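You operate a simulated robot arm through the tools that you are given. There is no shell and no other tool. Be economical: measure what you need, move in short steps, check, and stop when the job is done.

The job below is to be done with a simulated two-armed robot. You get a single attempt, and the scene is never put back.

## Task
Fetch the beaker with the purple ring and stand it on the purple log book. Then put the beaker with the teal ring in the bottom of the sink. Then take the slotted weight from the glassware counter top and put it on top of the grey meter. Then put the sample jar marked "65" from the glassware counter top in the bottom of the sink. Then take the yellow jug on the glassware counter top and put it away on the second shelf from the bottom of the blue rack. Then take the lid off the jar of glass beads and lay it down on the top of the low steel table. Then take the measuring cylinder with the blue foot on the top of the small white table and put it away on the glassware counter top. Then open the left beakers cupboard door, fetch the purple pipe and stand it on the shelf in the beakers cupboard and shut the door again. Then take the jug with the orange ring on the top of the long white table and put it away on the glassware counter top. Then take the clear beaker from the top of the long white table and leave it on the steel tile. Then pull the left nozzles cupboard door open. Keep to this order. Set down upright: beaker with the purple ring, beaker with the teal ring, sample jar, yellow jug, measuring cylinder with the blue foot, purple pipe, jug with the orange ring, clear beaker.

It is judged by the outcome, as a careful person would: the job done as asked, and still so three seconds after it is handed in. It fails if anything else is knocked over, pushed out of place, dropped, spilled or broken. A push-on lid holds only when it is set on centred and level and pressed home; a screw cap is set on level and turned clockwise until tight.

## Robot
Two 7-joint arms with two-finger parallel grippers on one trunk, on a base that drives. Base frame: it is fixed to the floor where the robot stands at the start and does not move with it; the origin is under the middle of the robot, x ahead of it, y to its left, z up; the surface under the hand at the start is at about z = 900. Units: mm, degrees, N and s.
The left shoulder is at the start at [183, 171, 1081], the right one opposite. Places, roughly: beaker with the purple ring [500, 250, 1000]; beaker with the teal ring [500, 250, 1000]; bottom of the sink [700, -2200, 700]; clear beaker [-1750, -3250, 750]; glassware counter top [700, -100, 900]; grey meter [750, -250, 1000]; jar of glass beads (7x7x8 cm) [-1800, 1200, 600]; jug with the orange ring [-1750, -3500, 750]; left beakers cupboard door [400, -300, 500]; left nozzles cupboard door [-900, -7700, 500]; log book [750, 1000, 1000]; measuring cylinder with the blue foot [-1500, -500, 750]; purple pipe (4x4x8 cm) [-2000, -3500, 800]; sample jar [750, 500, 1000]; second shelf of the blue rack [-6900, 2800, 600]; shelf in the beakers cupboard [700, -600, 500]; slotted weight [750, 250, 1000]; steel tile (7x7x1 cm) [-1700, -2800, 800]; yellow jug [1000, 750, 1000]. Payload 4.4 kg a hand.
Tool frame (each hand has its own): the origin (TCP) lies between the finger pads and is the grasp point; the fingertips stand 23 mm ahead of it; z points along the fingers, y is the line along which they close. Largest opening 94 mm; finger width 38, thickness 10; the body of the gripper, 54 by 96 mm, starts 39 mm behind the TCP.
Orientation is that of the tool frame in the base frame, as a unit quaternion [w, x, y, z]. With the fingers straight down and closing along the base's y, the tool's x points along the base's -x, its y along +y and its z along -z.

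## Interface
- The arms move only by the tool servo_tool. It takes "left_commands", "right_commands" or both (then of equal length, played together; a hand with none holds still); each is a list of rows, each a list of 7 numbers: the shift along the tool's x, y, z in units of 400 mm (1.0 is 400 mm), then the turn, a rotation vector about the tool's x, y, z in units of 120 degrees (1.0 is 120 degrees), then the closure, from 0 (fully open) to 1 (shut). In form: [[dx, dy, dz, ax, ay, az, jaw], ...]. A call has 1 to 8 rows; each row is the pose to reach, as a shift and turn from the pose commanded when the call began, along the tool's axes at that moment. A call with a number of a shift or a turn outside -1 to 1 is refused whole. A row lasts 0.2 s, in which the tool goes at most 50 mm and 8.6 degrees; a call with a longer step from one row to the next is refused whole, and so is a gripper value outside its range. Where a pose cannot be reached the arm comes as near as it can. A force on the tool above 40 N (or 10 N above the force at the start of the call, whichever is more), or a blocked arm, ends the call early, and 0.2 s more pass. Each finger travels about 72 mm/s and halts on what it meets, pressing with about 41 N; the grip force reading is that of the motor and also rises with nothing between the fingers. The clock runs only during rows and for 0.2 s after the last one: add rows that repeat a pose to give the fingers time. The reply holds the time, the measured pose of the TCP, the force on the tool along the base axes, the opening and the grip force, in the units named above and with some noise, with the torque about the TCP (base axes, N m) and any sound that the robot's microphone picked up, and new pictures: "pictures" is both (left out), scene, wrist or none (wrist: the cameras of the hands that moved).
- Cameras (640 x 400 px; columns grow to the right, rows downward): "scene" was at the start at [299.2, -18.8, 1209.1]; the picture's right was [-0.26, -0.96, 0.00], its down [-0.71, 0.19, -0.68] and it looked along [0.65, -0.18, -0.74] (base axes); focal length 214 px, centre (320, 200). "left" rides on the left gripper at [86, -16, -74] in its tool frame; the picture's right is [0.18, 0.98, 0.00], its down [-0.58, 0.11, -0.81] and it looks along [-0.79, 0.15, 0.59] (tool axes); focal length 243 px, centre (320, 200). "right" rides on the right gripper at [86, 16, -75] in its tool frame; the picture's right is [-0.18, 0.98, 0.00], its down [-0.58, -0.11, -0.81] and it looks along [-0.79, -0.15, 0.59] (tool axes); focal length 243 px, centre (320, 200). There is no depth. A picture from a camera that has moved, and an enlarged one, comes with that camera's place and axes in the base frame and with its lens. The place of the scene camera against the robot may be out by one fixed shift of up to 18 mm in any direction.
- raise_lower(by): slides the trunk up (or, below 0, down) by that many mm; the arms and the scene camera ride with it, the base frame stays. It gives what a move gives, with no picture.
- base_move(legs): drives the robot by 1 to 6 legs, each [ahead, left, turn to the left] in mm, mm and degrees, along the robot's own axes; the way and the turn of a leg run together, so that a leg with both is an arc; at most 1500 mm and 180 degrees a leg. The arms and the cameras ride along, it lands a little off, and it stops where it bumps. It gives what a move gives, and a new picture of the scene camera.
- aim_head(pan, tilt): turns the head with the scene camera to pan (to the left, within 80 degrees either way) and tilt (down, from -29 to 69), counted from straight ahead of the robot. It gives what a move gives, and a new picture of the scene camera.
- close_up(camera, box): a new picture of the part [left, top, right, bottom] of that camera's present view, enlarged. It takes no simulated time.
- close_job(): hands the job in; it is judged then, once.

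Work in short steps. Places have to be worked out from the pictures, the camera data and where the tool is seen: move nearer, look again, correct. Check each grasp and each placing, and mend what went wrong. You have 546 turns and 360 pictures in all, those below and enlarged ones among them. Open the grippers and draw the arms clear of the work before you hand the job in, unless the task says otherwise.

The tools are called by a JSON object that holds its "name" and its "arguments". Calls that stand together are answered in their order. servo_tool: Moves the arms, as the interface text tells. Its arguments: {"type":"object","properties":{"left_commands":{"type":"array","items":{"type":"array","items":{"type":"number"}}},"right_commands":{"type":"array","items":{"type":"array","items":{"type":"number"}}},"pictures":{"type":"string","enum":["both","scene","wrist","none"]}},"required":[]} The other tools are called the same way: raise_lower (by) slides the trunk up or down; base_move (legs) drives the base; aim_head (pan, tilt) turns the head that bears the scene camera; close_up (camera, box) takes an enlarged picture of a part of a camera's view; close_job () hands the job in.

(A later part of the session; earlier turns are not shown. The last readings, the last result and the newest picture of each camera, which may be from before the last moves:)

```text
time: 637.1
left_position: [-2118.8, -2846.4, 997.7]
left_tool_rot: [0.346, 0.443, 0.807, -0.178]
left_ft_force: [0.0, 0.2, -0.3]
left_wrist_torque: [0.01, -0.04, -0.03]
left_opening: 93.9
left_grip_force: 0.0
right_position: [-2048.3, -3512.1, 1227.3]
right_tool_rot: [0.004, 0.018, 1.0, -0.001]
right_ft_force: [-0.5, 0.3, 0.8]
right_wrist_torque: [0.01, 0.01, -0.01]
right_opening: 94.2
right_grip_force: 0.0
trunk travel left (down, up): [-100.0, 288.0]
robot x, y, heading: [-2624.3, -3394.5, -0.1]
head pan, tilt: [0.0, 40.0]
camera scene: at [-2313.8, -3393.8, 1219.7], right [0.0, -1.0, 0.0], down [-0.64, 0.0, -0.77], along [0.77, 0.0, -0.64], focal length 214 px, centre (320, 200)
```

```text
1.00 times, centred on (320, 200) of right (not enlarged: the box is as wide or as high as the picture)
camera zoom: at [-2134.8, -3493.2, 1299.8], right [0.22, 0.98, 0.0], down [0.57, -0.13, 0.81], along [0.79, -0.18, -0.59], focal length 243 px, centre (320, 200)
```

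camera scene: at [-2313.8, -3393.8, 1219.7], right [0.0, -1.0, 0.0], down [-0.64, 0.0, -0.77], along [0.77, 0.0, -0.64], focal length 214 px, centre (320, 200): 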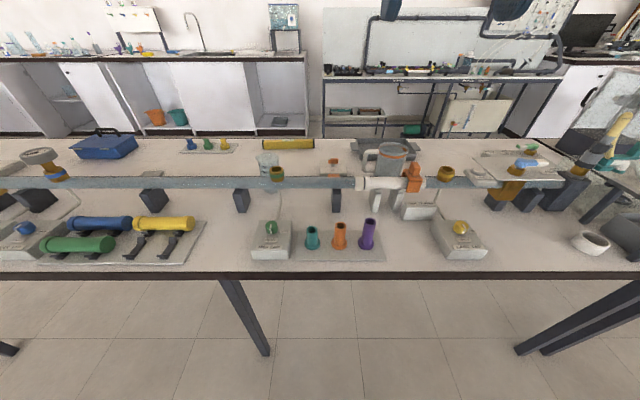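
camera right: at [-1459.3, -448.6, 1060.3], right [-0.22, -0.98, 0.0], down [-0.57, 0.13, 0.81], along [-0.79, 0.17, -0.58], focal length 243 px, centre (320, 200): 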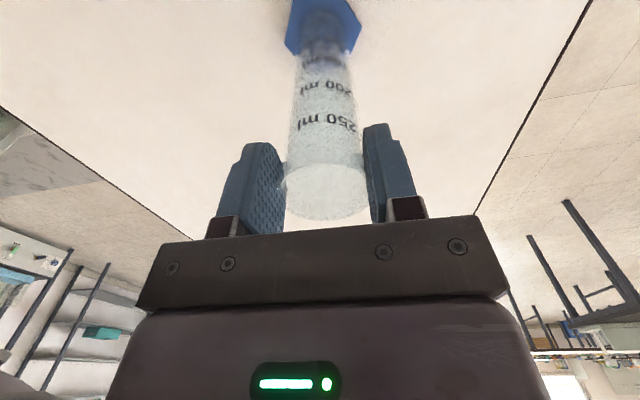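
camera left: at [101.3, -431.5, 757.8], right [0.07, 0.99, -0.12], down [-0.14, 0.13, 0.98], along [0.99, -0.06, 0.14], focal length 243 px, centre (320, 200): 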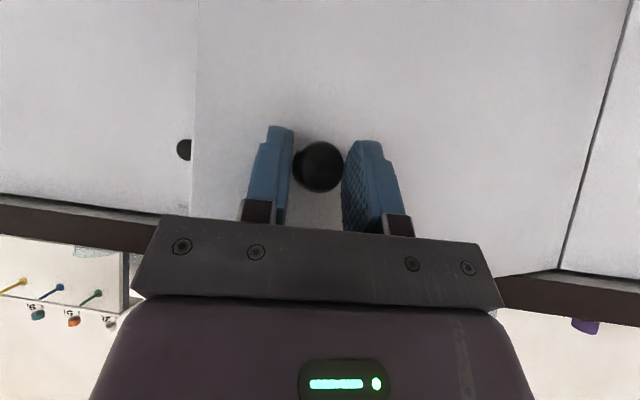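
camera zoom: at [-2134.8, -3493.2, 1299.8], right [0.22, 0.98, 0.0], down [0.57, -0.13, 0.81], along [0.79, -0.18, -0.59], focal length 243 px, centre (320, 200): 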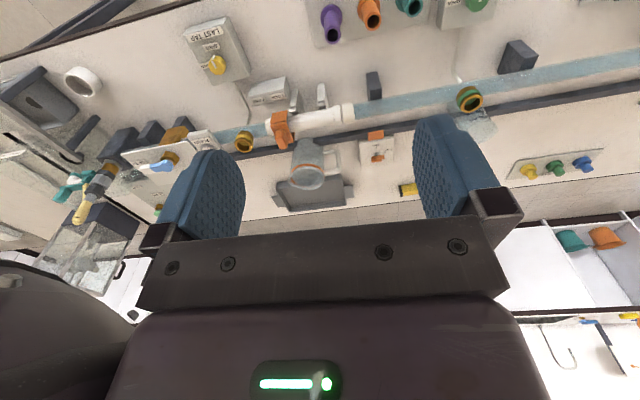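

Pipe top ≈ (-1970,-3510,868). I bring the right hand to a pre-grasp with a 45° forward tilt.

{"name": "servo_tool", "arguments": {"right_commands": [[0, 0, 0.1, 0, -0.05, 0, 0.2], [0, 0, 0.2, 0, -0.1, 0, 0.4], [0, 0, 0.3, 0, -0.16, 0, 0.45], [-0.01, 0, 0.4, 0, -0.22, 0, 0.45], [-0.02, 0, 0.5, 0, -0.28, 0, 0.45], [-0.03, 0, 0.6, 0, -0.34, 0, 0.45], [-0.04, 0, 0.7, 0, -0.375, 0, 0.45], [-0.045, 0, 0.795, 0, -0.375, 0, 0.45]], "pictures": "both"}}

```text
time: 638.9
left_position: [-2118.7, -2846.6, 997.5]
left_tool_rot: [0.345, 0.443, 0.808, -0.178]
left_ft_force: [0.9, 0.2, -0.4]
left_wrist_torque: [-0.01, -0.02, -0.01]
left_opening: 93.8
left_grip_force: 0.1
right_position: [-2029.8, -3513.2, 906.8]
right_tool_rot: [0.386, 0.017, 0.922, -0.006]
right_ft_force: [-0.3, 0.3, -0.2]
right_wrist_torque: [0.0, -0.01, -0.02]
right_opening: 51.8
right_grip_force: 0.0
trunk travel left (down, up): [-100.0, 288.0]
robot x, y, heading: [-2620.5, -3398.7, -0.1]
head pan, tilt: [0.0, 40.0]
camera scene: at [-2313.4, -3394.0, 1219.4], right [0.0, -1.0, 0.0], down [-0.64, 0.0, -0.77], along [0.77, 0.0, -0.64], focal length 214 px, centre (320, 200)
camera right: at [-2142.7, -3492.0, 897.5], right [0.16, 0.98, 0.13], down [-0.17, -0.1, 0.98], along [0.97, -0.18, 0.15], focal length 243 px, centre (320, 200)
```

scene: 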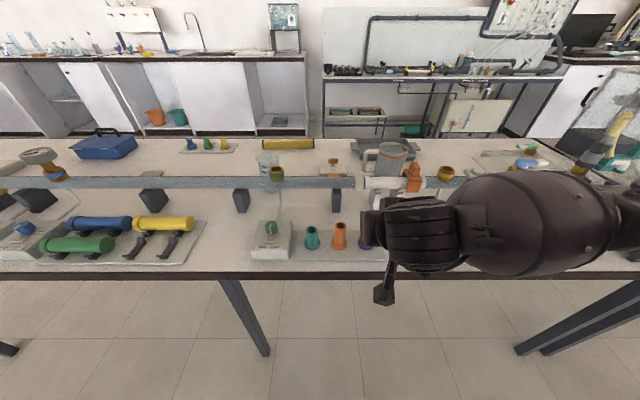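
right: 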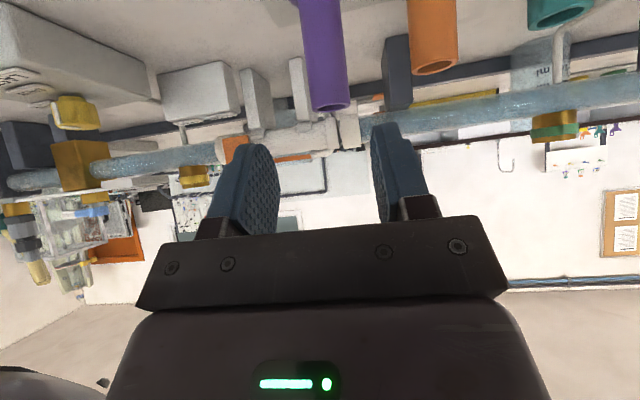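

Pipe top at z≈857, y≈-3508. I advance along the finger axis and close on it.

{"name": "servo_tool", "arguments": {"right_commands": [[0.006, 0.018, 0.08, 0, 0, 0, 0.45], [0.012, 0.018, 0.16, 0, 0, 0, 0.45], [0.018, 0.018, 0.227, 0, 0, 0, 0.45]], "pictures": "wrist"}}

```text
time: 639.7
left_position: [-2117.6, -2845.0, 997.1]
left_tool_rot: [0.345, 0.444, 0.808, -0.179]
left_ft_force: [0.6, -0.3, -0.3]
left_wrist_torque: [0.0, -0.01, 0.01]
left_opening: 94.1
left_grip_force: 0.0
right_position: [-1968.0, -3509.7, 840.4]
right_tool_rot: [0.386, 0.017, 0.922, -0.007]
right_ft_force: [-0.3, -0.1, 0.0]
right_wrist_torque: [0.0, 0.0, 0.02]
right_opening: 51.8
right_grip_force: 0.0
trunk travel left (down, up): [-100.0, 288.0]
robot x, y, heading: [-2622.9, -3395.8, -0.1]
head pan, tilt: [0.0, 40.0]
camera right: at [-2081.0, -3488.3, 829.6], right [0.17, 0.98, 0.13], down [-0.17, -0.1, 0.98], along [0.97, -0.18, 0.15], focal length 243 px, centre (320, 200)
```

right: 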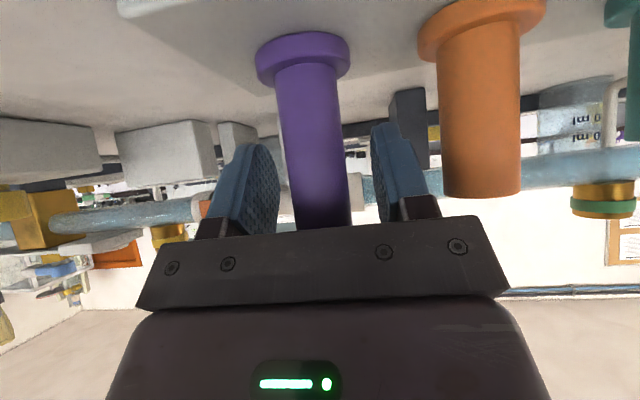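

The pipe is between the fingers. I close and lift straight up.

{"name": "servo_tool", "arguments": {"right_commands": [[0, 0, 0, 0, 0, 0, 0.7], [0, 0, 0, 0, 0, 0, 0.9], [0, 0, 0, 0, 0, 0, 0.9], [-0.02, 0, -0.02, 0, 0, 0, 0.9], [-0.08, 0, -0.08, 0, 0, 0, 0.9], [-0.15, 0, -0.15, 0, 0, 0, 0.9], [-0.22, 0, -0.22, 0, 0, 0, 0.9], [-0.27, 0, -0.265, 0, 0, 0, 0.9]], "pictures": "both"}}

```text
time: 641.5
left_position: [-2118.0, -2846.1, 997.9]
left_tool_rot: [0.347, 0.443, 0.807, -0.179]
left_ft_force: [1.2, -0.1, -0.1]
left_wrist_torque: [-0.02, -0.01, 0.03]
left_opening: 94.0
left_grip_force: 0.2
right_position: [-1967.6, -3507.0, 990.8]
right_tool_rot: [0.386, 0.017, 0.922, -0.007]
right_ft_force: [0.2, 0.5, -0.3]
right_wrist_torque: [-0.03, -0.01, -0.01]
right_opening: 24.6
right_grip_force: 41.3
trunk travel left (down, up): [-100.0, 288.0]
robot x, y, heading: [-2621.5, -3398.0, -0.3]
head pan, tilt: [0.0, 40.0]
camera scene: at [-2314.2, -3393.8, 1219.7], right [0.0, -1.0, 0.0], down [-0.64, 0.0, -0.77], along [0.77, 0.0, -0.64], focal length 214 px, centre (320, 200)
camera right: at [-2080.2, -3487.6, 980.4], right [0.17, 0.98, 0.13], down [-0.17, -0.1, 0.98], along [0.97, -0.18, 0.15], focal length 243 px, centre (320, 200)
```

scene: 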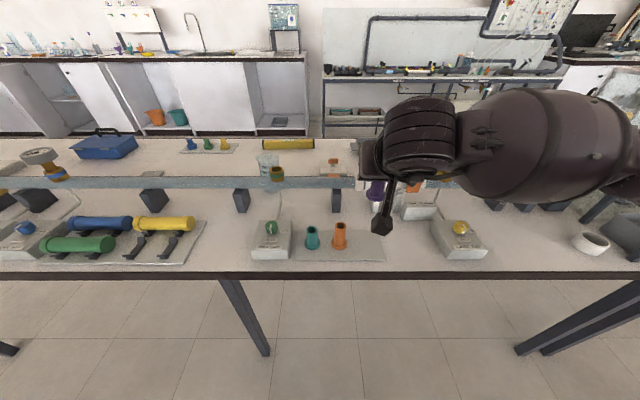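
right: 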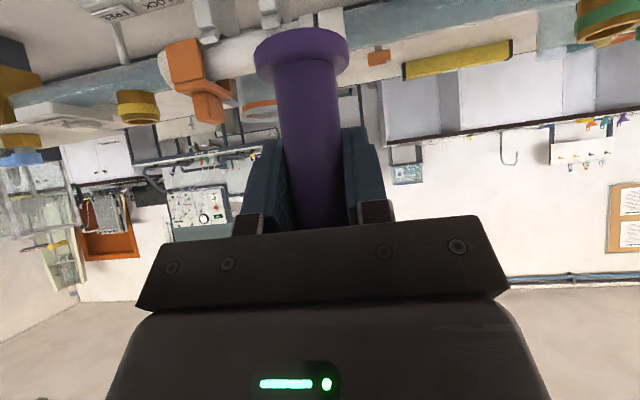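

Pipe held upright. I retract, back up, and drive back around the table to the beakers cupboard.

{"name": "servo_tool", "arguments": {"right_commands": [[0.04, 0, -0.09, 0, 0, 0, 0.9], [0.08, 0, -0.18, 0, 0, 0, 0.9], [0.12, 0, -0.27, 0, 0, 0, 0.9], [0.17, 0, -0.355, 0, 0, 0, 0.9]], "pictures": "none"}}

{"name": "base_move", "arguments": {"legs": [[-110, 0, 0], [0, 1020, 0], [0, 1020, 0], [1000, 0, 0], [950, 0, 0]]}}

```text
time: 642.5
left_position: [-2120.7, -2845.4, 998.6]
left_tool_rot: [0.347, 0.442, 0.808, -0.179]
left_ft_force: [-0.5, -0.5, 0.4]
left_wrist_torque: [-0.02, -0.01, 0.03]
left_opening: 93.9
left_grip_force: 0.1
right_position: [-2072.2, -3471.8, 1060.3]
right_tool_rot: [0.386, 0.018, 0.922, -0.009]
right_ft_force: [-0.7, -0.2, 0.3]
right_wrist_torque: [0.0, 0.0, -0.03]
right_opening: 25.1
right_grip_force: 40.8
right hand out of reach, approached as far as the arm can: row 3, 4
trunk travel left (down, up): [-100.0, 288.0]
robot x, y, heading: [-2624.8, -3396.2, -0.1]
head pan, tilt: [0.0, 40.0]
```

```text
time: 670.5
left_position: [-279.2, -857.8, 997.7]
left_tool_rot: [0.346, 0.446, 0.806, -0.18]
left_ft_force: [-0.4, 0.4, 0.3]
left_wrist_torque: [0.01, 0.02, 0.01]
left_opening: 94.1
left_grip_force: 0.1
right_position: [-232.5, -1485.4, 1058.1]
right_tool_rot: [0.386, 0.02, 0.922, -0.008]
right_ft_force: [-0.8, -0.5, 0.1]
right_wrist_torque: [-0.02, -0.03, 0.0]
right_opening: 24.2
right_grip_force: 40.7
trunk travel left (down, up): [-100.0, 288.0]
robot x, y, heading: [-783.5, -1404.0, -0.4]
head pan, tilt: [0.0, 40.0]
camera scene: at [-477.4, -1404.6, 1219.6], right [-0.01, -1.0, 0.0], down [-0.64, 0.0, -0.77], along [0.77, -0.01, -0.64], focal length 214 px, centre (320, 200)
```

scene: 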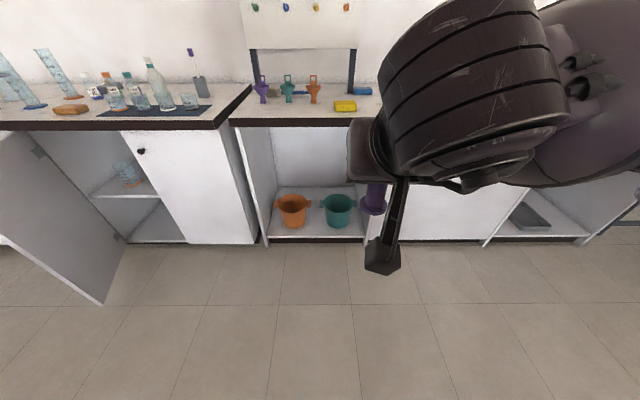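

I drive to a spot in front-right of the open cupboard and lower the trunk.

{"name": "base_move", "arguments": {"legs": [[0, 770, 0], [400, 0, 0]]}}

{"name": "raise_lower", "arguments": {"by": -100}}

{"name": "aim_head", "arguments": {"pan": 15, "tilt": 45}}

```text
time: 679.8
left_position: [123.9, -92.9, 997.3]
left_tool_rot: [0.345, 0.445, 0.807, -0.179]
left_ft_force: [-0.1, 0.4, 0.6]
left_wrist_torque: [-0.01, -0.01, 0.03]
left_opening: 93.9
left_grip_force: 0.1
right_position: [168.8, -721.9, 1057.4]
right_tool_rot: [0.386, 0.02, 0.922, -0.009]
right_ft_force: [0.7, 0.6, -0.2]
right_wrist_torque: [-0.01, 0.0, 0.0]
right_opening: 23.8
right_grip_force: 40.7
trunk travel left (down, up): [-100.0, 288.0]
robot x, y, heading: [-383.4, -639.8, -0.2]
head pan, tilt: [0.0, 40.0]
camera scene: at [-74.8, -640.7, 1219.6], right [-0.01, -1.0, 0.0], down [-0.64, 0.0, -0.77], along [0.77, -0.01, -0.64], focal length 214 px, centre (320, 200)
```

scene: 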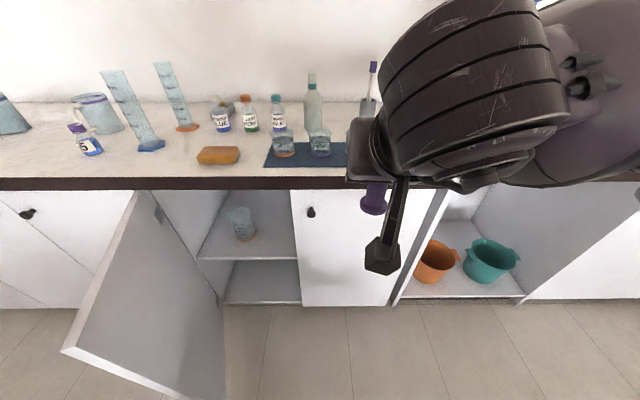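

```text
time: 681.1
left_position: [134.6, -93.5, 849.6]
left_tool_rot: [0.274, 0.429, 0.833, -0.217]
left_ft_force: [0.9, 0.0, 0.0]
left_wrist_torque: [-0.02, 0.01, 0.03]
left_opening: 94.2
left_grip_force: 0.0
right_position: [200.2, -720.7, 842.8]
right_tool_rot: [0.236, 0.019, 0.972, -0.011]
right_ft_force: [0.0, 0.2, -0.6]
right_wrist_torque: [0.02, 0.01, 0.01]
right_opening: 23.8
right_grip_force: 40.4
trunk travel left (down, up): [0.0, 388.0]
robot x, y, heading: [-381.5, -640.0, -0.5]
head pan, tilt: [0.0, 40.0]
```

```text
time: 681.9
left_position: [135.1, -94.5, 849.6]
left_tool_rot: [0.273, 0.428, 0.834, -0.217]
left_ft_force: [0.4, -0.3, 0.2]
left_wrist_torque: [0.02, 0.0, 0.03]
left_opening: 94.1
left_grip_force: 0.1
right_position: [201.5, -720.4, 842.6]
right_tool_rot: [0.234, 0.019, 0.972, -0.011]
right_ft_force: [0.3, -1.0, -0.6]
right_wrist_torque: [0.0, 0.0, -0.02]
right_opening: 23.8
right_grip_force: 40.8
trunk travel left (down, up): [0.0, 388.0]
robot x, y, heading: [-383.6, -639.6, -0.7]
head pan, tilt: [15.0, 45.0]
camera scene: at [-4.2, -620.3, 1091.1], right [0.25, -0.97, 0.0], down [-0.68, -0.18, -0.71], along [0.68, 0.18, -0.71], focal length 214 px, centre (320, 200)
```

scene: 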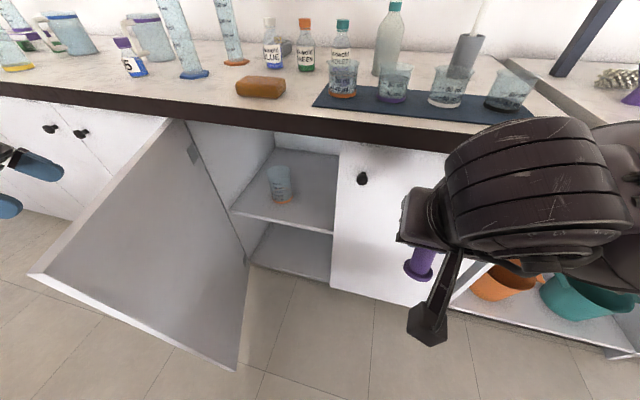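

The arms re-posed when the trunk lowered (right hand now tilted 27°), nothing touched. I move the pipe to a point in front of the opening, restoring the 45° tilt.

{"name": "servo_tool", "arguments": {"right_commands": [[-0.004, 0.093, 0.072, 0, -0.02, 0, 0.9], [-0.008, 0.186, 0.144, 0, -0.04, 0, 0.9], [-0.012, 0.279, 0.216, 0, -0.06, 0, 0.9], [-0.016, 0.372, 0.288, 0, -0.08, 0, 0.9], [-0.02, 0.465, 0.36, 0, -0.1, 0, 0.9], [-0.024, 0.558, 0.432, 0, -0.12, 0, 0.9], [-0.028, 0.651, 0.504, 0, -0.14, 0, 0.9], [-0.033, 0.744, 0.5765, 0, -0.15, 0, 0.9]], "pictures": "both"}}

```text
time: 683.7
left_position: [134.1, -93.1, 848.0]
left_tool_rot: [0.272, 0.429, 0.833, -0.218]
left_ft_force: [0.1, 0.5, -0.6]
left_wrist_torque: [0.01, 0.01, 0.02]
left_opening: 93.7
left_grip_force: 0.1
right_position: [330.3, -429.5, 638.8]
right_tool_rot: [0.383, 0.017, 0.923, -0.014]
right_ft_force: [0.3, -0.4, -0.1]
right_wrist_torque: [-0.05, 0.01, 0.01]
right_opening: 24.1
right_grip_force: 41.1
trunk travel left (down, up): [0.0, 388.0]
robot x, y, heading: [-386.6, -642.6, -0.6]
head pan, tilt: [15.0, 45.0]
camera scene: at [-4.1, -619.8, 1091.0], right [0.25, -0.97, 0.0], down [-0.68, -0.18, -0.71], along [0.68, 0.18, -0.71], focal length 214 px, centre (320, 200)
camera right: at [218.3, -409.3, 629.2], right [0.17, 0.98, 0.12], down [-0.17, -0.09, 0.98], along [0.97, -0.19, 0.15], focal length 243 px, centre (320, 200)
```

scene: 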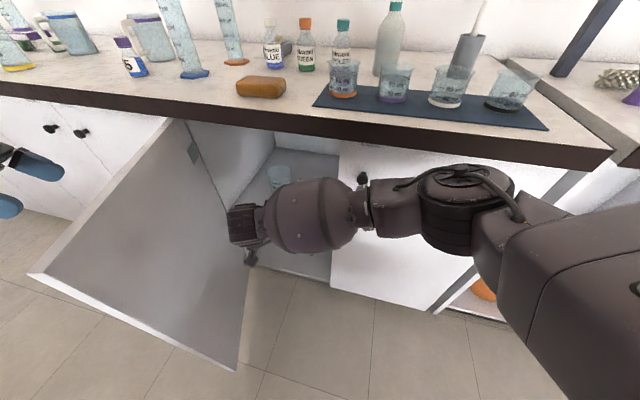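
right: 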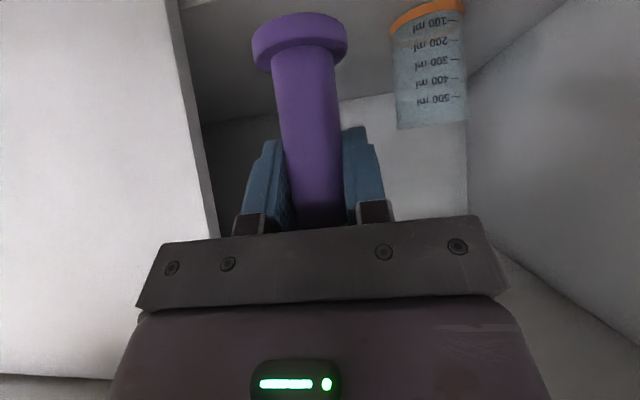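

The opening is clear; a beaker stands at about (515,-333). I move the pipe in to (490,-445).

{"name": "servo_tool", "arguments": {"right_commands": [[-0.05, -0.03, 0.08, 0, 0, 0, 0.9], [-0.1, -0.05, 0.17, 0, 0, 0, 0.9], [-0.16, -0.055, 0.26, 0, 0, 0, 0.9], [-0.212, -0.055, 0.3535, 0, 0, 0, 0.9]], "pictures": "both"}}

```text
time: 684.7
left_position: [135.7, -95.7, 847.8]
left_tool_rot: [0.273, 0.428, 0.834, -0.217]
left_ft_force: [-0.4, 0.9, 0.7]
left_wrist_torque: [0.01, 0.0, -0.03]
left_opening: 94.1
left_grip_force: 0.1
right_position: [505.6, -477.7, 604.7]
right_tool_rot: [0.388, 0.031, 0.921, -0.017]
right_ft_force: [0.8, -0.3, 0.2]
right_wrist_torque: [0.03, -0.05, 0.0]
right_opening: 24.0
right_grip_force: 41.0
trunk travel left (down, up): [0.0, 388.0]
robot x, y, heading: [-383.8, -637.3, -0.4]
head pan, tilt: [15.0, 45.0]
camera scene: at [-3.8, -621.0, 1090.9], right [0.25, -0.97, 0.0], down [-0.68, -0.18, -0.71], along [0.68, 0.18, -0.71], focal length 214 px, centre (320, 200)
camera right: at [393.8, -454.4, 595.1], right [0.2, 0.97, 0.12], down [-0.18, -0.09, 0.98], along [0.96, -0.22, 0.15], focal length 243 px, centre (320, 200)
```

scene: 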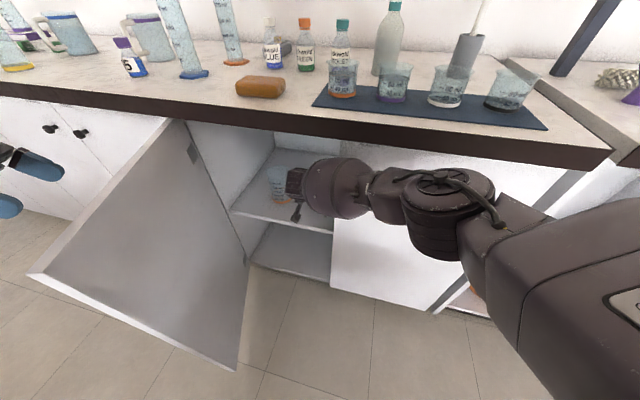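
right: 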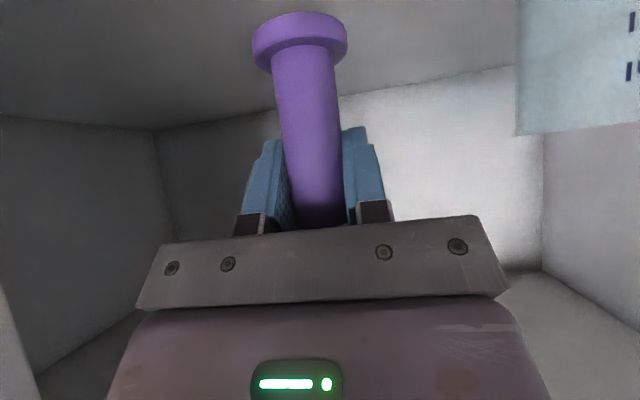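

Inside, with space. I shift left 20 mm and lower toward the shelf.

{"name": "servo_tool", "arguments": {"right_commands": [[0.02, 0.03, 0.015, 0, 0, 0, 0.9], [0.042, 0.05, 0.036, 0, 0, 0, 0.9], [0.065, 0.05, 0.058, 0, 0, 0, 0.9]], "pictures": "none"}}

{"name": "servo_tool", "arguments": {"right_commands": [[0.0072, 0, 0.007, 0, 0, 0, 0.9], [0.0144, 0, 0.014, 0, 0, 0, 0.9], [0.0216, 0, 0.021, 0, 0, 0, 0.9]], "pictures": "wrist"}}

```text
time: 685.4
left_position: [92.4, -66.5, 859.7]
left_tool_rot: [0.288, 0.413, 0.839, -0.208]
left_ft_force: [0.1, 0.5, -0.2]
left_wrist_torque: [0.0, -0.03, 0.03]
left_opening: 94.1
left_grip_force: 0.0
right_position: [536.4, -483.9, 610.1]
right_tool_rot: [0.383, 0.079, 0.92, -0.006]
right_ft_force: [0.5, 0.4, -0.3]
right_wrist_torque: [0.02, 0.0, 0.02]
right_opening: 24.0
right_grip_force: 40.8
trunk travel left (down, up): [0.0, 388.0]
robot x, y, heading: [-388.5, -637.4, 1.8]
head pan, tilt: [15.0, 45.0]
stopped in row 3 (right hand): the arm was blocked; the commanded pose is now the measured one
```

```text
time: 686.4
left_position: [64.3, -51.2, 860.8]
left_tool_rot: [0.292, 0.401, 0.844, -0.203]
left_ft_force: [-0.1, 0.8, -0.3]
left_wrist_torque: [-0.03, -0.01, 0.0]
left_opening: 93.9
left_grip_force: 0.1
right_position: [545.5, -482.0, 610.6]
right_tool_rot: [0.383, 0.089, 0.92, 0.002]
right_ft_force: [0.1, -0.1, -0.8]
right_wrist_torque: [0.03, 0.03, 0.01]
right_opening: 23.7
right_grip_force: 40.8
trunk travel left (down, up): [0.0, 388.0]
robot x, y, heading: [-393.4, -641.0, 4.0]
head pan, tilt: [15.0, 45.0]
stopped in row 3 (right hand): the arm was blocked; the commanded pose is now the measured one
camera right: at [436.7, -447.3, 602.0], right [0.29, 0.94, 0.2], down [-0.19, -0.15, 0.97], along [0.94, -0.32, 0.13], focal length 243 px, centre (320, 200)
```

right: 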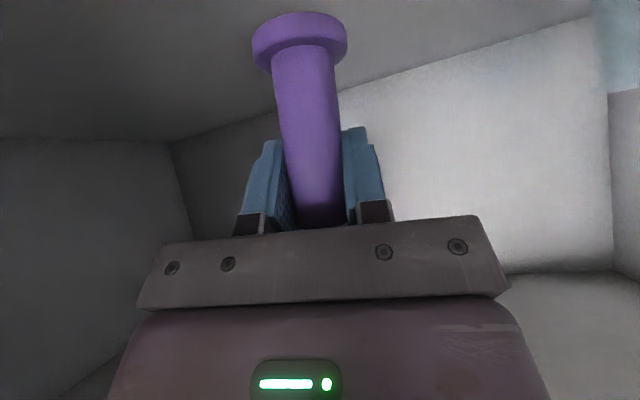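

The arm is blocked and the base is being turned slightly. I look at what the right arm touches.

{"name": "close_up", "arguments": {"camera": "scene", "box": [160, 100, 600, 380]}}

```text
1.43 times, centred on (380, 240) of scene
camera zoom: at [-40.7, -585.6, 1101.6], right [0.32, -0.95, 0.01], down [-0.65, -0.23, -0.72], along [0.69, 0.23, -0.69], focal length 306 px, centre (234, 143)
```

zoom: 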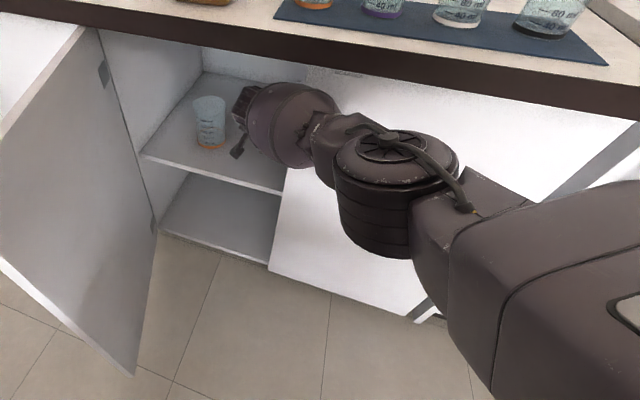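

The forearm presses on the closed right door's edge. I retreat outwards the way I came.

{"name": "servo_tool", "arguments": {"right_commands": [[0.06, 0, -0.08, 0, 0, 0, 0.9], [0.12, -0.005, -0.16, 0, 0, 0, 0.9], [0.18, -0.01, -0.245, 0, 0, 0, 0.9], [0.24, -0.02, -0.325, 0, 0, 0, 0.9], [0.302, -0.026, -0.409, 0, 0, 0, 0.9]], "pictures": "both"}}

```text
time: 687.6
left_position: [92.0, -57.5, 849.1]
left_tool_rot: [0.281, 0.4, 0.847, -0.208]
left_ft_force: [-0.1, -0.7, 0.7]
left_wrist_torque: [-0.02, 0.0, -0.01]
left_opening: 94.1
left_grip_force: 0.0
right_position: [361.3, -465.3, 622.4]
right_tool_rot: [0.371, 0.095, 0.924, 0.0]
right_ft_force: [-0.3, -0.7, -0.5]
right_wrist_torque: [0.02, 0.0, 0.02]
right_opening: 23.9
right_grip_force: 41.0
trunk travel left (down, up): [0.0, 388.0]
robot x, y, heading: [-390.3, -635.1, 3.2]
head pan, tilt: [15.0, 45.0]
camera scene: at [-12.1, -591.9, 1091.1], right [0.32, -0.95, 0.0], down [-0.67, -0.22, -0.71], along [0.67, 0.22, -0.71], focal length 214 px, centre (320, 200)
camera right: at [251.8, -429.3, 615.8], right [0.3, 0.93, 0.2], down [-0.16, -0.15, 0.98], along [0.94, -0.33, 0.1], focal length 243 px, centre (320, 200)
```

scene: 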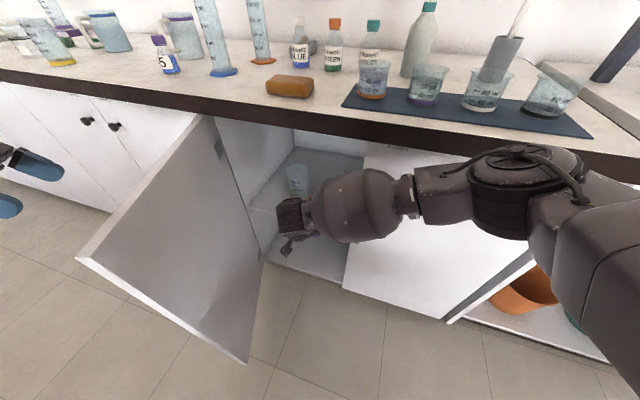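
right: 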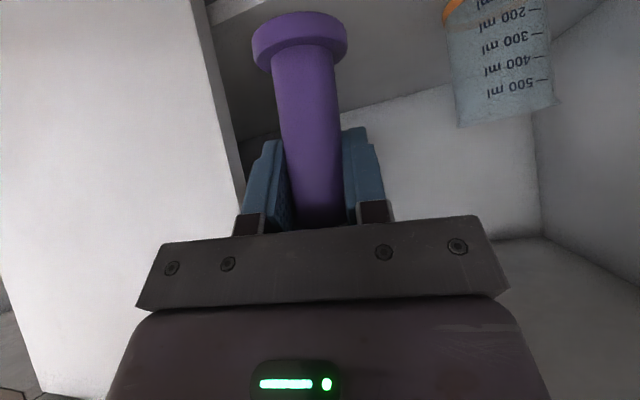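

Freed. I back the base off, shift left to be in front of the opening, and re-centre the right hand relative to the body.

{"name": "base_move", "arguments": {"legs": [[-390, 0, -3.2], [0, 300, 0]]}}

{"name": "servo_tool", "arguments": {"right_commands": [[0, -0.1, 0, 0, 0, 0, 0.9], [0, -0.2, 0, 0, 0, 0, 0.9], [0, -0.3, 0, 0, 0, 0, 0.9], [0, -0.4, 0, 0, 0, 0, 0.9], [0, -0.5, 0, 0, 0, 0, 0.9], [0, -0.6, 0, 0, 0, 0, 0.9], [0, -0.7, 0, 0, 0, 0, 0.9]], "pictures": "scene"}}

```text
time: 692.9
left_position: [-267.6, 207.6, 849.4]
left_tool_rot: [0.275, 0.422, 0.837, -0.214]
left_ft_force: [-0.7, 0.2, 0.5]
left_wrist_torque: [-0.01, 0.01, -0.01]
left_opening: 94.0
left_grip_force: 0.0
right_position: [-20.4, -211.7, 621.8]
right_tool_rot: [0.37, 0.117, 0.921, -0.009]
right_ft_force: [-0.3, 0.0, -0.7]
right_wrist_torque: [-0.01, 0.0, 0.0]
right_opening: 24.1
right_grip_force: 41.3
trunk travel left (down, up): [0.0, 388.0]
robot x, y, heading: [-777.7, -343.4, 0.5]
head pan, tilt: [15.0, 45.0]
camera scene: at [-398.9, -319.7, 1091.0], right [0.27, -0.96, 0.0], down [-0.68, -0.19, -0.71], along [0.68, 0.19, -0.71], focal length 214 px, centre (320, 200)
```

scene: 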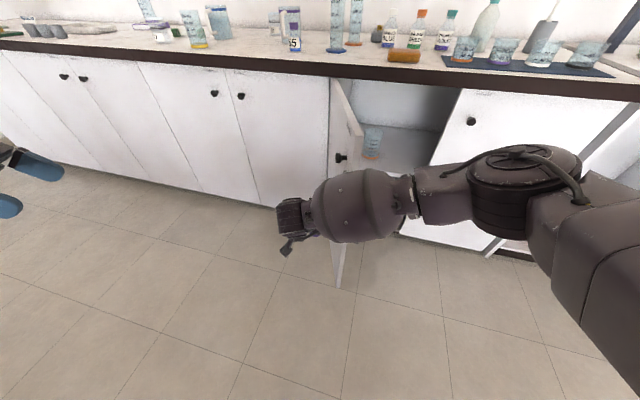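

```text
time: 694.5
left_position: [-269.1, 208.5, 849.0]
left_tool_rot: [0.274, 0.422, 0.837, -0.215]
left_ft_force: [-1.0, 0.0, 0.6]
left_wrist_torque: [-0.03, -0.01, -0.01]
left_opening: 94.0
left_grip_force: 0.0
right_position: [-83.8, -483.0, 601.9]
right_tool_rot: [0.372, 0.116, 0.921, -0.007]
right_ft_force: [0.1, -0.4, -0.2]
right_wrist_torque: [-0.02, -0.03, 0.02]
right_opening: 23.8
right_grip_force: 40.9
trunk travel left (down, up): [0.0, 388.0]
robot x, y, heading: [-777.6, -347.6, 0.6]
head pan, tilt: [15.0, 45.0]
camera scene: at [-399.4, -319.1, 1091.3], right [0.27, -0.96, 0.0], down [-0.68, -0.19, -0.71], along [0.68, 0.19, -0.71], focal length 214 px, centre (320, 200)
```

scene: 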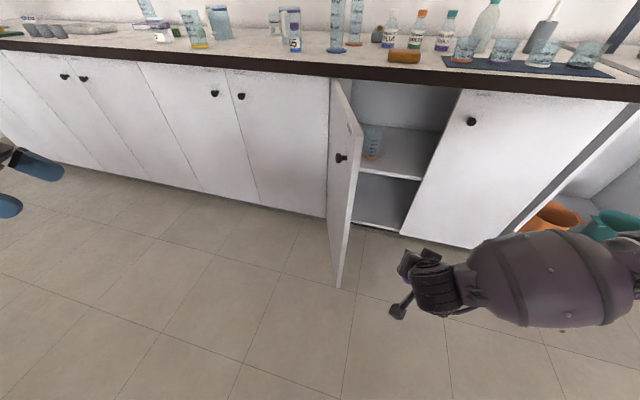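

I straighten the hand (pure 45° tilt) and then drive ahead toward the opening.

{"name": "servo_tool", "arguments": {"right_commands": [[-0.024, 0.056, -0.006, -0.025, -0.005, -0.05, 0.9], [-0.048, 0.112, -0.012, -0.049, -0.009, -0.1, 0.9], [-0.048, 0.112, -0.012, -0.049, -0.009, -0.1, 0.9]], "pictures": "none"}}

{"name": "base_move", "arguments": {"legs": [[370, 0, -0.6]]}}

```text
time: 695.3
left_position: [-269.1, 208.9, 849.1]
left_tool_rot: [0.274, 0.421, 0.837, -0.215]
left_ft_force: [-0.3, 0.5, 0.3]
left_wrist_torque: [0.02, 0.02, 0.0]
left_opening: 94.2
left_grip_force: 0.1
right_position: [-62.7, -442.9, 621.2]
right_tool_rot: [0.382, 0.002, 0.924, -0.003]
right_ft_force: [0.3, 0.3, -0.2]
right_wrist_torque: [-0.01, -0.02, -0.02]
right_opening: 23.7
right_grip_force: 41.1
trunk travel left (down, up): [0.0, 388.0]
robot x, y, heading: [-773.5, -345.1, 0.8]
head pan, tilt: [15.0, 45.0]
```

```text
time: 697.6
left_position: [106.2, 203.7, 848.5]
left_tool_rot: [0.273, 0.426, 0.835, -0.216]
left_ft_force: [0.8, 0.0, 0.0]
left_wrist_torque: [0.0, 0.05, 0.01]
left_opening: 94.1
left_grip_force: 0.2
right_position: [302.3, -449.8, 621.4]
right_tool_rot: [0.382, 0.007, 0.924, -0.004]
right_ft_force: [0.3, -0.5, -1.1]
right_wrist_torque: [0.01, 0.0, -0.03]
right_opening: 24.0
right_grip_force: 40.5
trunk travel left (down, up): [0.0, 388.0]
robot x, y, heading: [-413.1, -343.0, -0.1]
head pan, tilt: [15.0, 45.0]
camera scene: at [-30.9, -323.2, 1090.9], right [0.26, -0.97, 0.0], down [-0.68, -0.18, -0.71], along [0.68, 0.18, -0.71], focal length 214 px, centre (320, 200)
```

scene: 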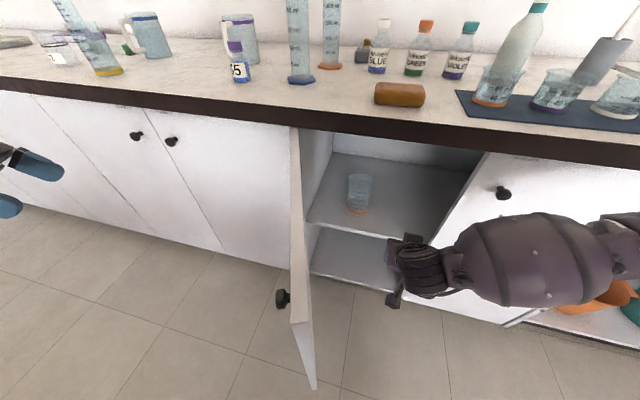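

I'll place the pipe nearer the shelf front (x≈475) so the forearm stays clear of the right door and knob.

{"name": "servo_tool", "arguments": {"right_commands": [[-0.058, 0, 0.065, 0, 0, 0, 0.9], [-0.116, 0, 0.13, 0, 0, 0, 0.9], [-0.174, 0, 0.195, 0, 0, 0, 0.9], [-0.232, 0, 0.26, 0, 0, 0, 0.9], [-0.288, 0, 0.3235, 0, 0, 0, 0.9]], "pictures": "both"}}

```text
time: 698.9
left_position: [105.5, 203.1, 847.8]
left_tool_rot: [0.272, 0.427, 0.835, -0.217]
left_ft_force: [-0.4, 0.2, 0.4]
left_wrist_torque: [0.02, 0.02, 0.04]
left_opening: 94.1
left_grip_force: 0.1
right_position: [476.5, -451.3, 611.9]
right_tool_rot: [0.381, 0.006, 0.925, -0.004]
right_ft_force: [0.4, -0.5, -1.2]
right_wrist_torque: [0.0, 0.01, -0.01]
right_opening: 24.0
right_grip_force: 41.0
trunk travel left (down, up): [0.0, 388.0]
robot x, y, heading: [-408.9, -342.1, -0.1]
head pan, tilt: [15.0, 45.0]
camera scene: at [-31.1, -323.1, 1090.9], right [0.26, -0.97, 0.0], down [-0.68, -0.18, -0.71], along [0.68, 0.18, -0.71], focal length 214 px, centre (320, 200)
camera right: at [363.7, -433.5, 601.5], right [0.15, 0.98, 0.13], down [-0.16, -0.1, 0.98], along [0.98, -0.16, 0.14], focal length 243 px, centre (320, 200)
```

scene: 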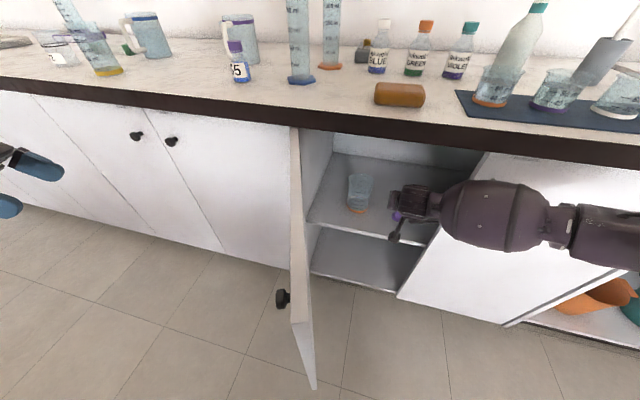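
right: 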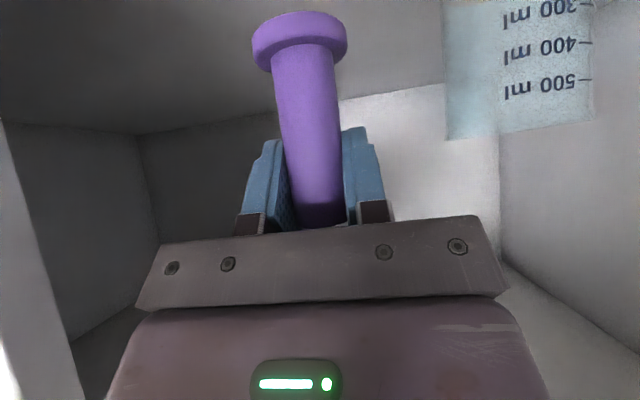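

In place, no contact. I lower toward the shelf.

{"name": "servo_tool", "arguments": {"right_commands": [[0.018, 0, 0.018, 0, 0, 0, 0.9], [0.036, 0, 0.036, 0, 0, 0, 0.9], [0.054, 0, 0.054, 0, 0, 0, 0.9]], "pictures": "none"}}

{"name": "servo_tool", "arguments": {"right_commands": [[0.009, 0, 0.009, 0, 0, 0, 0.9], [0.018, 0, 0.018, 0, 0, 0, 0.9], [0.027, 0, 0.027, 0, 0, 0, 0.9]], "pictures": "wrist"}}

```text
time: 699.6
left_position: [106.1, 203.6, 849.4]
left_tool_rot: [0.272, 0.427, 0.835, -0.217]
left_ft_force: [0.1, 0.3, 0.4]
left_wrist_torque: [0.0, 0.02, -0.02]
left_opening: 94.2
left_grip_force: 0.1
right_position: [473.8, -453.9, 579.7]
right_tool_rot: [0.382, 0.007, 0.924, -0.004]
right_ft_force: [0.6, -0.5, -1.4]
right_wrist_torque: [-0.01, 0.02, 0.03]
right_opening: 24.2
right_grip_force: 41.1
trunk travel left (down, up): [0.0, 388.0]
robot x, y, heading: [-408.6, -342.2, -0.2]
head pan, tilt: [15.0, 45.0]
```

```text
time: 700.5
left_position: [105.7, 203.9, 848.1]
left_tool_rot: [0.273, 0.427, 0.835, -0.216]
left_ft_force: [0.0, -0.3, 0.8]
left_wrist_torque: [0.03, -0.01, -0.03]
left_opening: 93.8
left_grip_force: 0.2
right_position: [476.0, -452.7, 563.6]
right_tool_rot: [0.382, 0.007, 0.924, -0.004]
right_ft_force: [-0.2, 0.5, -0.8]
right_wrist_torque: [-0.01, 0.01, 0.02]
right_opening: 24.0
right_grip_force: 41.4
trunk travel left (down, up): [0.0, 388.0]
robot x, y, heading: [-409.8, -348.7, -0.0]
head pan, tilt: [15.0, 45.0]
camera right: at [362.7, -435.5, 554.9], right [0.15, 0.98, 0.13], down [-0.16, -0.1, 0.98], along [0.98, -0.16, 0.14], focal length 243 px, centre (320, 200)
```

right: 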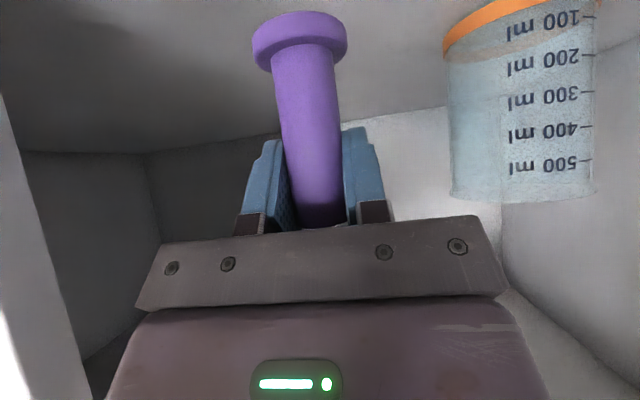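

Close to the shelf. I continue in small steps.

{"name": "servo_tool", "arguments": {"right_commands": [[0.006, 0, 0.006, 0, 0, 0, 0.9], [0.012, 0, 0.012, 0, 0, 0, 0.9]], "pictures": "none"}}

{"name": "servo_tool", "arguments": {"right_commands": [[0.006, 0, 0.006, 0, 0, 0, 0.9], [0.012, 0, 0.012, 0, 0, 0, 0.9]], "pictures": "none"}}

```text
time: 701.0
left_position: [106.3, 203.0, 848.0]
left_tool_rot: [0.273, 0.427, 0.835, -0.215]
left_ft_force: [-0.2, -1.0, 0.0]
left_wrist_torque: [0.0, -0.01, 0.0]
left_opening: 94.0
left_grip_force: 0.0
right_position: [475.3, -452.8, 558.0]
right_tool_rot: [0.382, 0.007, 0.924, -0.003]
right_ft_force: [0.4, 1.1, -0.8]
right_wrist_torque: [0.0, 0.02, -0.03]
right_opening: 24.0
right_grip_force: 41.6
trunk travel left (down, up): [0.0, 388.0]
robot x, y, heading: [-412.2, -348.1, -0.1]
head pan, tilt: [15.0, 45.0]
```

```text
time: 701.6
left_position: [106.8, 202.6, 849.2]
left_tool_rot: [0.273, 0.427, 0.834, -0.217]
left_ft_force: [-0.2, -0.6, -0.4]
left_wrist_torque: [0.01, 0.02, 0.02]
left_opening: 94.2
left_grip_force: 0.0
right_position: [476.3, -453.3, 550.1]
right_tool_rot: [0.382, 0.007, 0.924, -0.004]
right_ft_force: [-1.1, -0.6, 0.3]
right_wrist_torque: [0.0, 0.0, 0.01]
right_opening: 23.9
right_grip_force: 40.9
trunk travel left (down, up): [0.0, 388.0]
robot x, y, heading: [-411.2, -342.6, -0.1]
head pan, tilt: [15.0, 45.0]
```

{"name": "servo_tool", "arguments": {"right_commands": [[0.006, 0, 0.006, 0, 0, 0, 0.9], [0.012, 0, 0.012, 0, 0, 0, 0.9]], "pictures": "none"}}

{"name": "servo_tool", "arguments": {"right_commands": [[0.006, 0, 0.006, 0, 0, 0, 0.9], [0.012, 0, 0.012, 0, 0, 0, 0.9]], "pictures": "wrist"}}

```text
time: 702.2
left_position: [105.2, 203.6, 848.5]
left_tool_rot: [0.273, 0.427, 0.834, -0.217]
left_ft_force: [-0.1, -0.2, -0.2]
left_wrist_torque: [0.02, -0.05, 0.01]
left_opening: 93.9
left_grip_force: 0.0
right_position: [476.9, -453.0, 545.4]
right_tool_rot: [0.382, 0.007, 0.924, -0.004]
right_ft_force: [-1.3, 0.4, -1.0]
right_wrist_torque: [-0.04, -0.04, 0.01]
right_opening: 24.1
right_grip_force: 41.1
trunk travel left (down, up): [0.0, 388.0]
robot x, y, heading: [-411.8, -344.9, -0.4]
head pan, tilt: [15.0, 45.0]
```

```text
time: 702.9
left_position: [105.8, 203.5, 848.1]
left_tool_rot: [0.273, 0.427, 0.834, -0.217]
left_ft_force: [0.2, 0.5, 0.1]
left_wrist_torque: [-0.01, 0.02, -0.01]
left_opening: 94.0
left_grip_force: 0.1
right_position: [477.5, -453.2, 537.8]
right_tool_rot: [0.382, 0.007, 0.924, -0.004]
right_ft_force: [-0.4, -0.3, -0.8]
right_wrist_torque: [0.0, -0.01, -0.02]
right_opening: 24.2
right_grip_force: 40.6
trunk travel left (down, up): [0.0, 388.0]
robot x, y, heading: [-410.0, -346.0, -0.5]
head pan, tilt: [15.0, 45.0]
camera right: at [362.5, -435.7, 528.5], right [0.15, 0.98, 0.13], down [-0.16, -0.1, 0.98], along [0.98, -0.16, 0.14], focal length 243 px, centre (320, 200)
```

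right: 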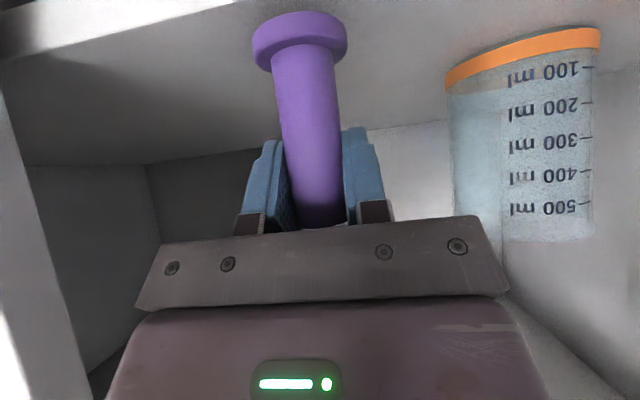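

The shelf is a bit lower and its edge perhaps deeper than estimated; I move 15 mm deeper and continue down.

{"name": "servo_tool", "arguments": {"right_commands": [[-0.013, 0, 0.013, 0, 0, 0, 0.9], [-0.0265, 0, 0.0265, 0, 0, 0, 0.9], [-0.0205, 0, 0.0325, 0, 0, 0, 0.9], [-0.0145, 0, 0.0385, 0, 0, 0, 0.9]], "pictures": "none"}}

{"name": "servo_tool", "arguments": {"right_commands": [[0.006, 0, 0.006, 0, 0, 0, 0.9], [0.012, 0, 0.012, 0, 0, 0, 0.9]], "pictures": "none"}}

```text
time: 703.9
left_position: [105.3, 203.4, 848.3]
left_tool_rot: [0.273, 0.427, 0.835, -0.216]
left_ft_force: [-0.5, 0.4, -0.2]
left_wrist_torque: [-0.04, 0.01, 0.01]
left_opening: 93.9
left_grip_force: 0.1
right_position: [489.5, -453.3, 530.4]
right_tool_rot: [0.382, 0.008, 0.924, -0.005]
right_ft_force: [-0.1, -0.1, -0.9]
right_wrist_torque: [-0.01, -0.03, 0.02]
right_opening: 24.0
right_grip_force: 41.2
trunk travel left (down, up): [0.0, 388.0]
robot x, y, heading: [-409.6, -344.2, -0.0]
head pan, tilt: [15.0, 45.0]
```

```text
time: 704.5
left_position: [103.8, 204.1, 850.9]
left_tool_rot: [0.276, 0.427, 0.834, -0.214]
left_ft_force: [0.0, -0.6, -0.6]
left_wrist_torque: [-0.01, -0.02, 0.03]
left_opening: 94.1
left_grip_force: 0.1
right_position: [493.4, -453.0, 529.6]
right_tool_rot: [0.386, 0.007, 0.923, -0.004]
right_ft_force: [-5.4, -2.6, 27.3]
right_wrist_torque: [-0.15, 0.37, 0.05]
right_opening: 24.3
right_grip_force: 40.7
trunk travel left (down, up): [0.0, 388.0]
robot x, y, heading: [-408.0, -341.1, -0.1]
head pan, tilt: [15.0, 45.0]
```

Contact (shelf z≈467). I ease up, and open the fingers.

{"name": "servo_tool", "arguments": {"right_commands": [[-0.008, 0, -0.008, 0, 0, 0, 0.9], [-0.008, 0, -0.008, 0, 0, 0, 0.6], [-0.008, 0, -0.008, 0, 0, 0, 0.45], [-0.008, 0, -0.008, 0, 0, 0, 0.45]], "pictures": "wrist"}}

```text
time: 705.5
left_position: [105.9, 204.9, 848.1]
left_tool_rot: [0.273, 0.427, 0.834, -0.216]
left_ft_force: [0.5, -0.2, -0.7]
left_wrist_torque: [0.05, -0.01, 0.0]
left_opening: 93.8
left_grip_force: 0.2
right_position: [491.4, -453.5, 527.1]
right_tool_rot: [0.382, 0.006, 0.924, -0.003]
right_ft_force: [0.1, 0.0, 0.1]
right_wrist_torque: [0.03, -0.01, -0.03]
right_opening: 51.7
right_grip_force: 0.0
trunk travel left (down, up): [0.0, 388.0]
robot x, y, heading: [-412.3, -344.3, -0.2]
head pan, tilt: [15.0, 45.0]
camera right: at [377.3, -435.3, 518.5], right [0.15, 0.98, 0.13], down [-0.16, -0.1, 0.98], along [0.98, -0.16, 0.14], focal length 243 px, centre (320, 200)
```

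right: 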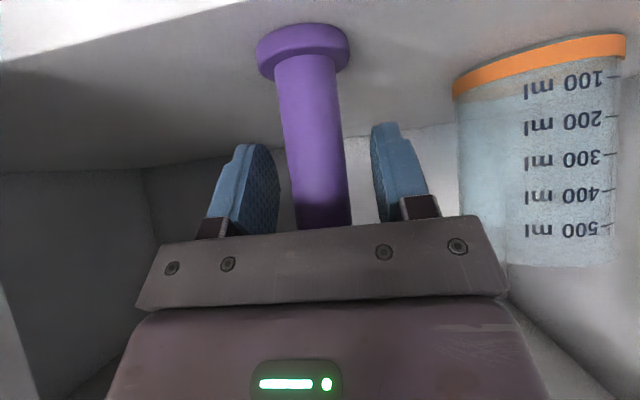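

Pipe stands on the shelf. I withdraw along the finger axis and back out.

{"name": "servo_tool", "arguments": {"right_commands": [[0, 0, -0.05, 0, 0, 0, 0.45], [0, 0, -0.13, 0, 0, 0, 0.45], [0.06, 0, -0.21, 0, 0, 0, 0.45], [0.14, 0, -0.3, 0, 0, 0, 0.45], [0.22, 0, -0.38, 0, 0, 0, 0.45], [0.3, 0, -0.46, 0, 0, 0, 0.45]], "pictures": "both"}}

```text
time: 706.9
left_position: [105.8, 204.2, 848.2]
left_tool_rot: [0.274, 0.427, 0.834, -0.217]
left_ft_force: [1.2, 0.1, 0.4]
left_wrist_torque: [0.0, -0.04, 0.03]
left_opening: 93.9
left_grip_force: 0.0
right_position: [273.2, -450.9, 576.1]
right_tool_rot: [0.383, 0.008, 0.924, -0.004]
right_ft_force: [-0.4, 0.2, -0.5]
right_wrist_torque: [-0.02, 0.01, 0.01]
right_opening: 51.8
right_grip_force: 0.0
trunk travel left (down, up): [0.0, 388.0]
robot x, y, heading: [-407.4, -343.8, -0.4]
head pan, tilt: [15.0, 45.0]
camera scene: at [-31.4, -323.2, 1091.1], right [0.26, -0.97, 0.0], down [-0.68, -0.18, -0.71], along [0.68, 0.18, -0.71], focal length 214 px, centre (320, 200)
camera right: at [159.9, -432.6, 567.1], right [0.15, 0.98, 0.13], down [-0.16, -0.1, 0.98], along [0.98, -0.16, 0.14], focal length 243 px, centre (320, 200)
```

scene: 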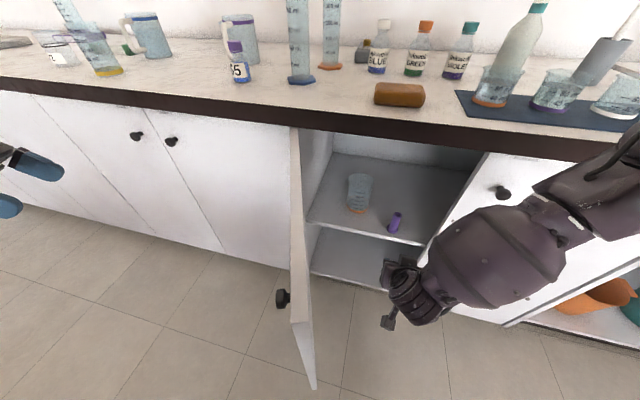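
right: 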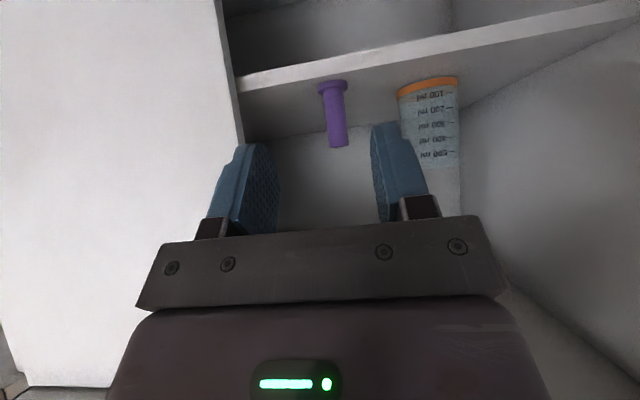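

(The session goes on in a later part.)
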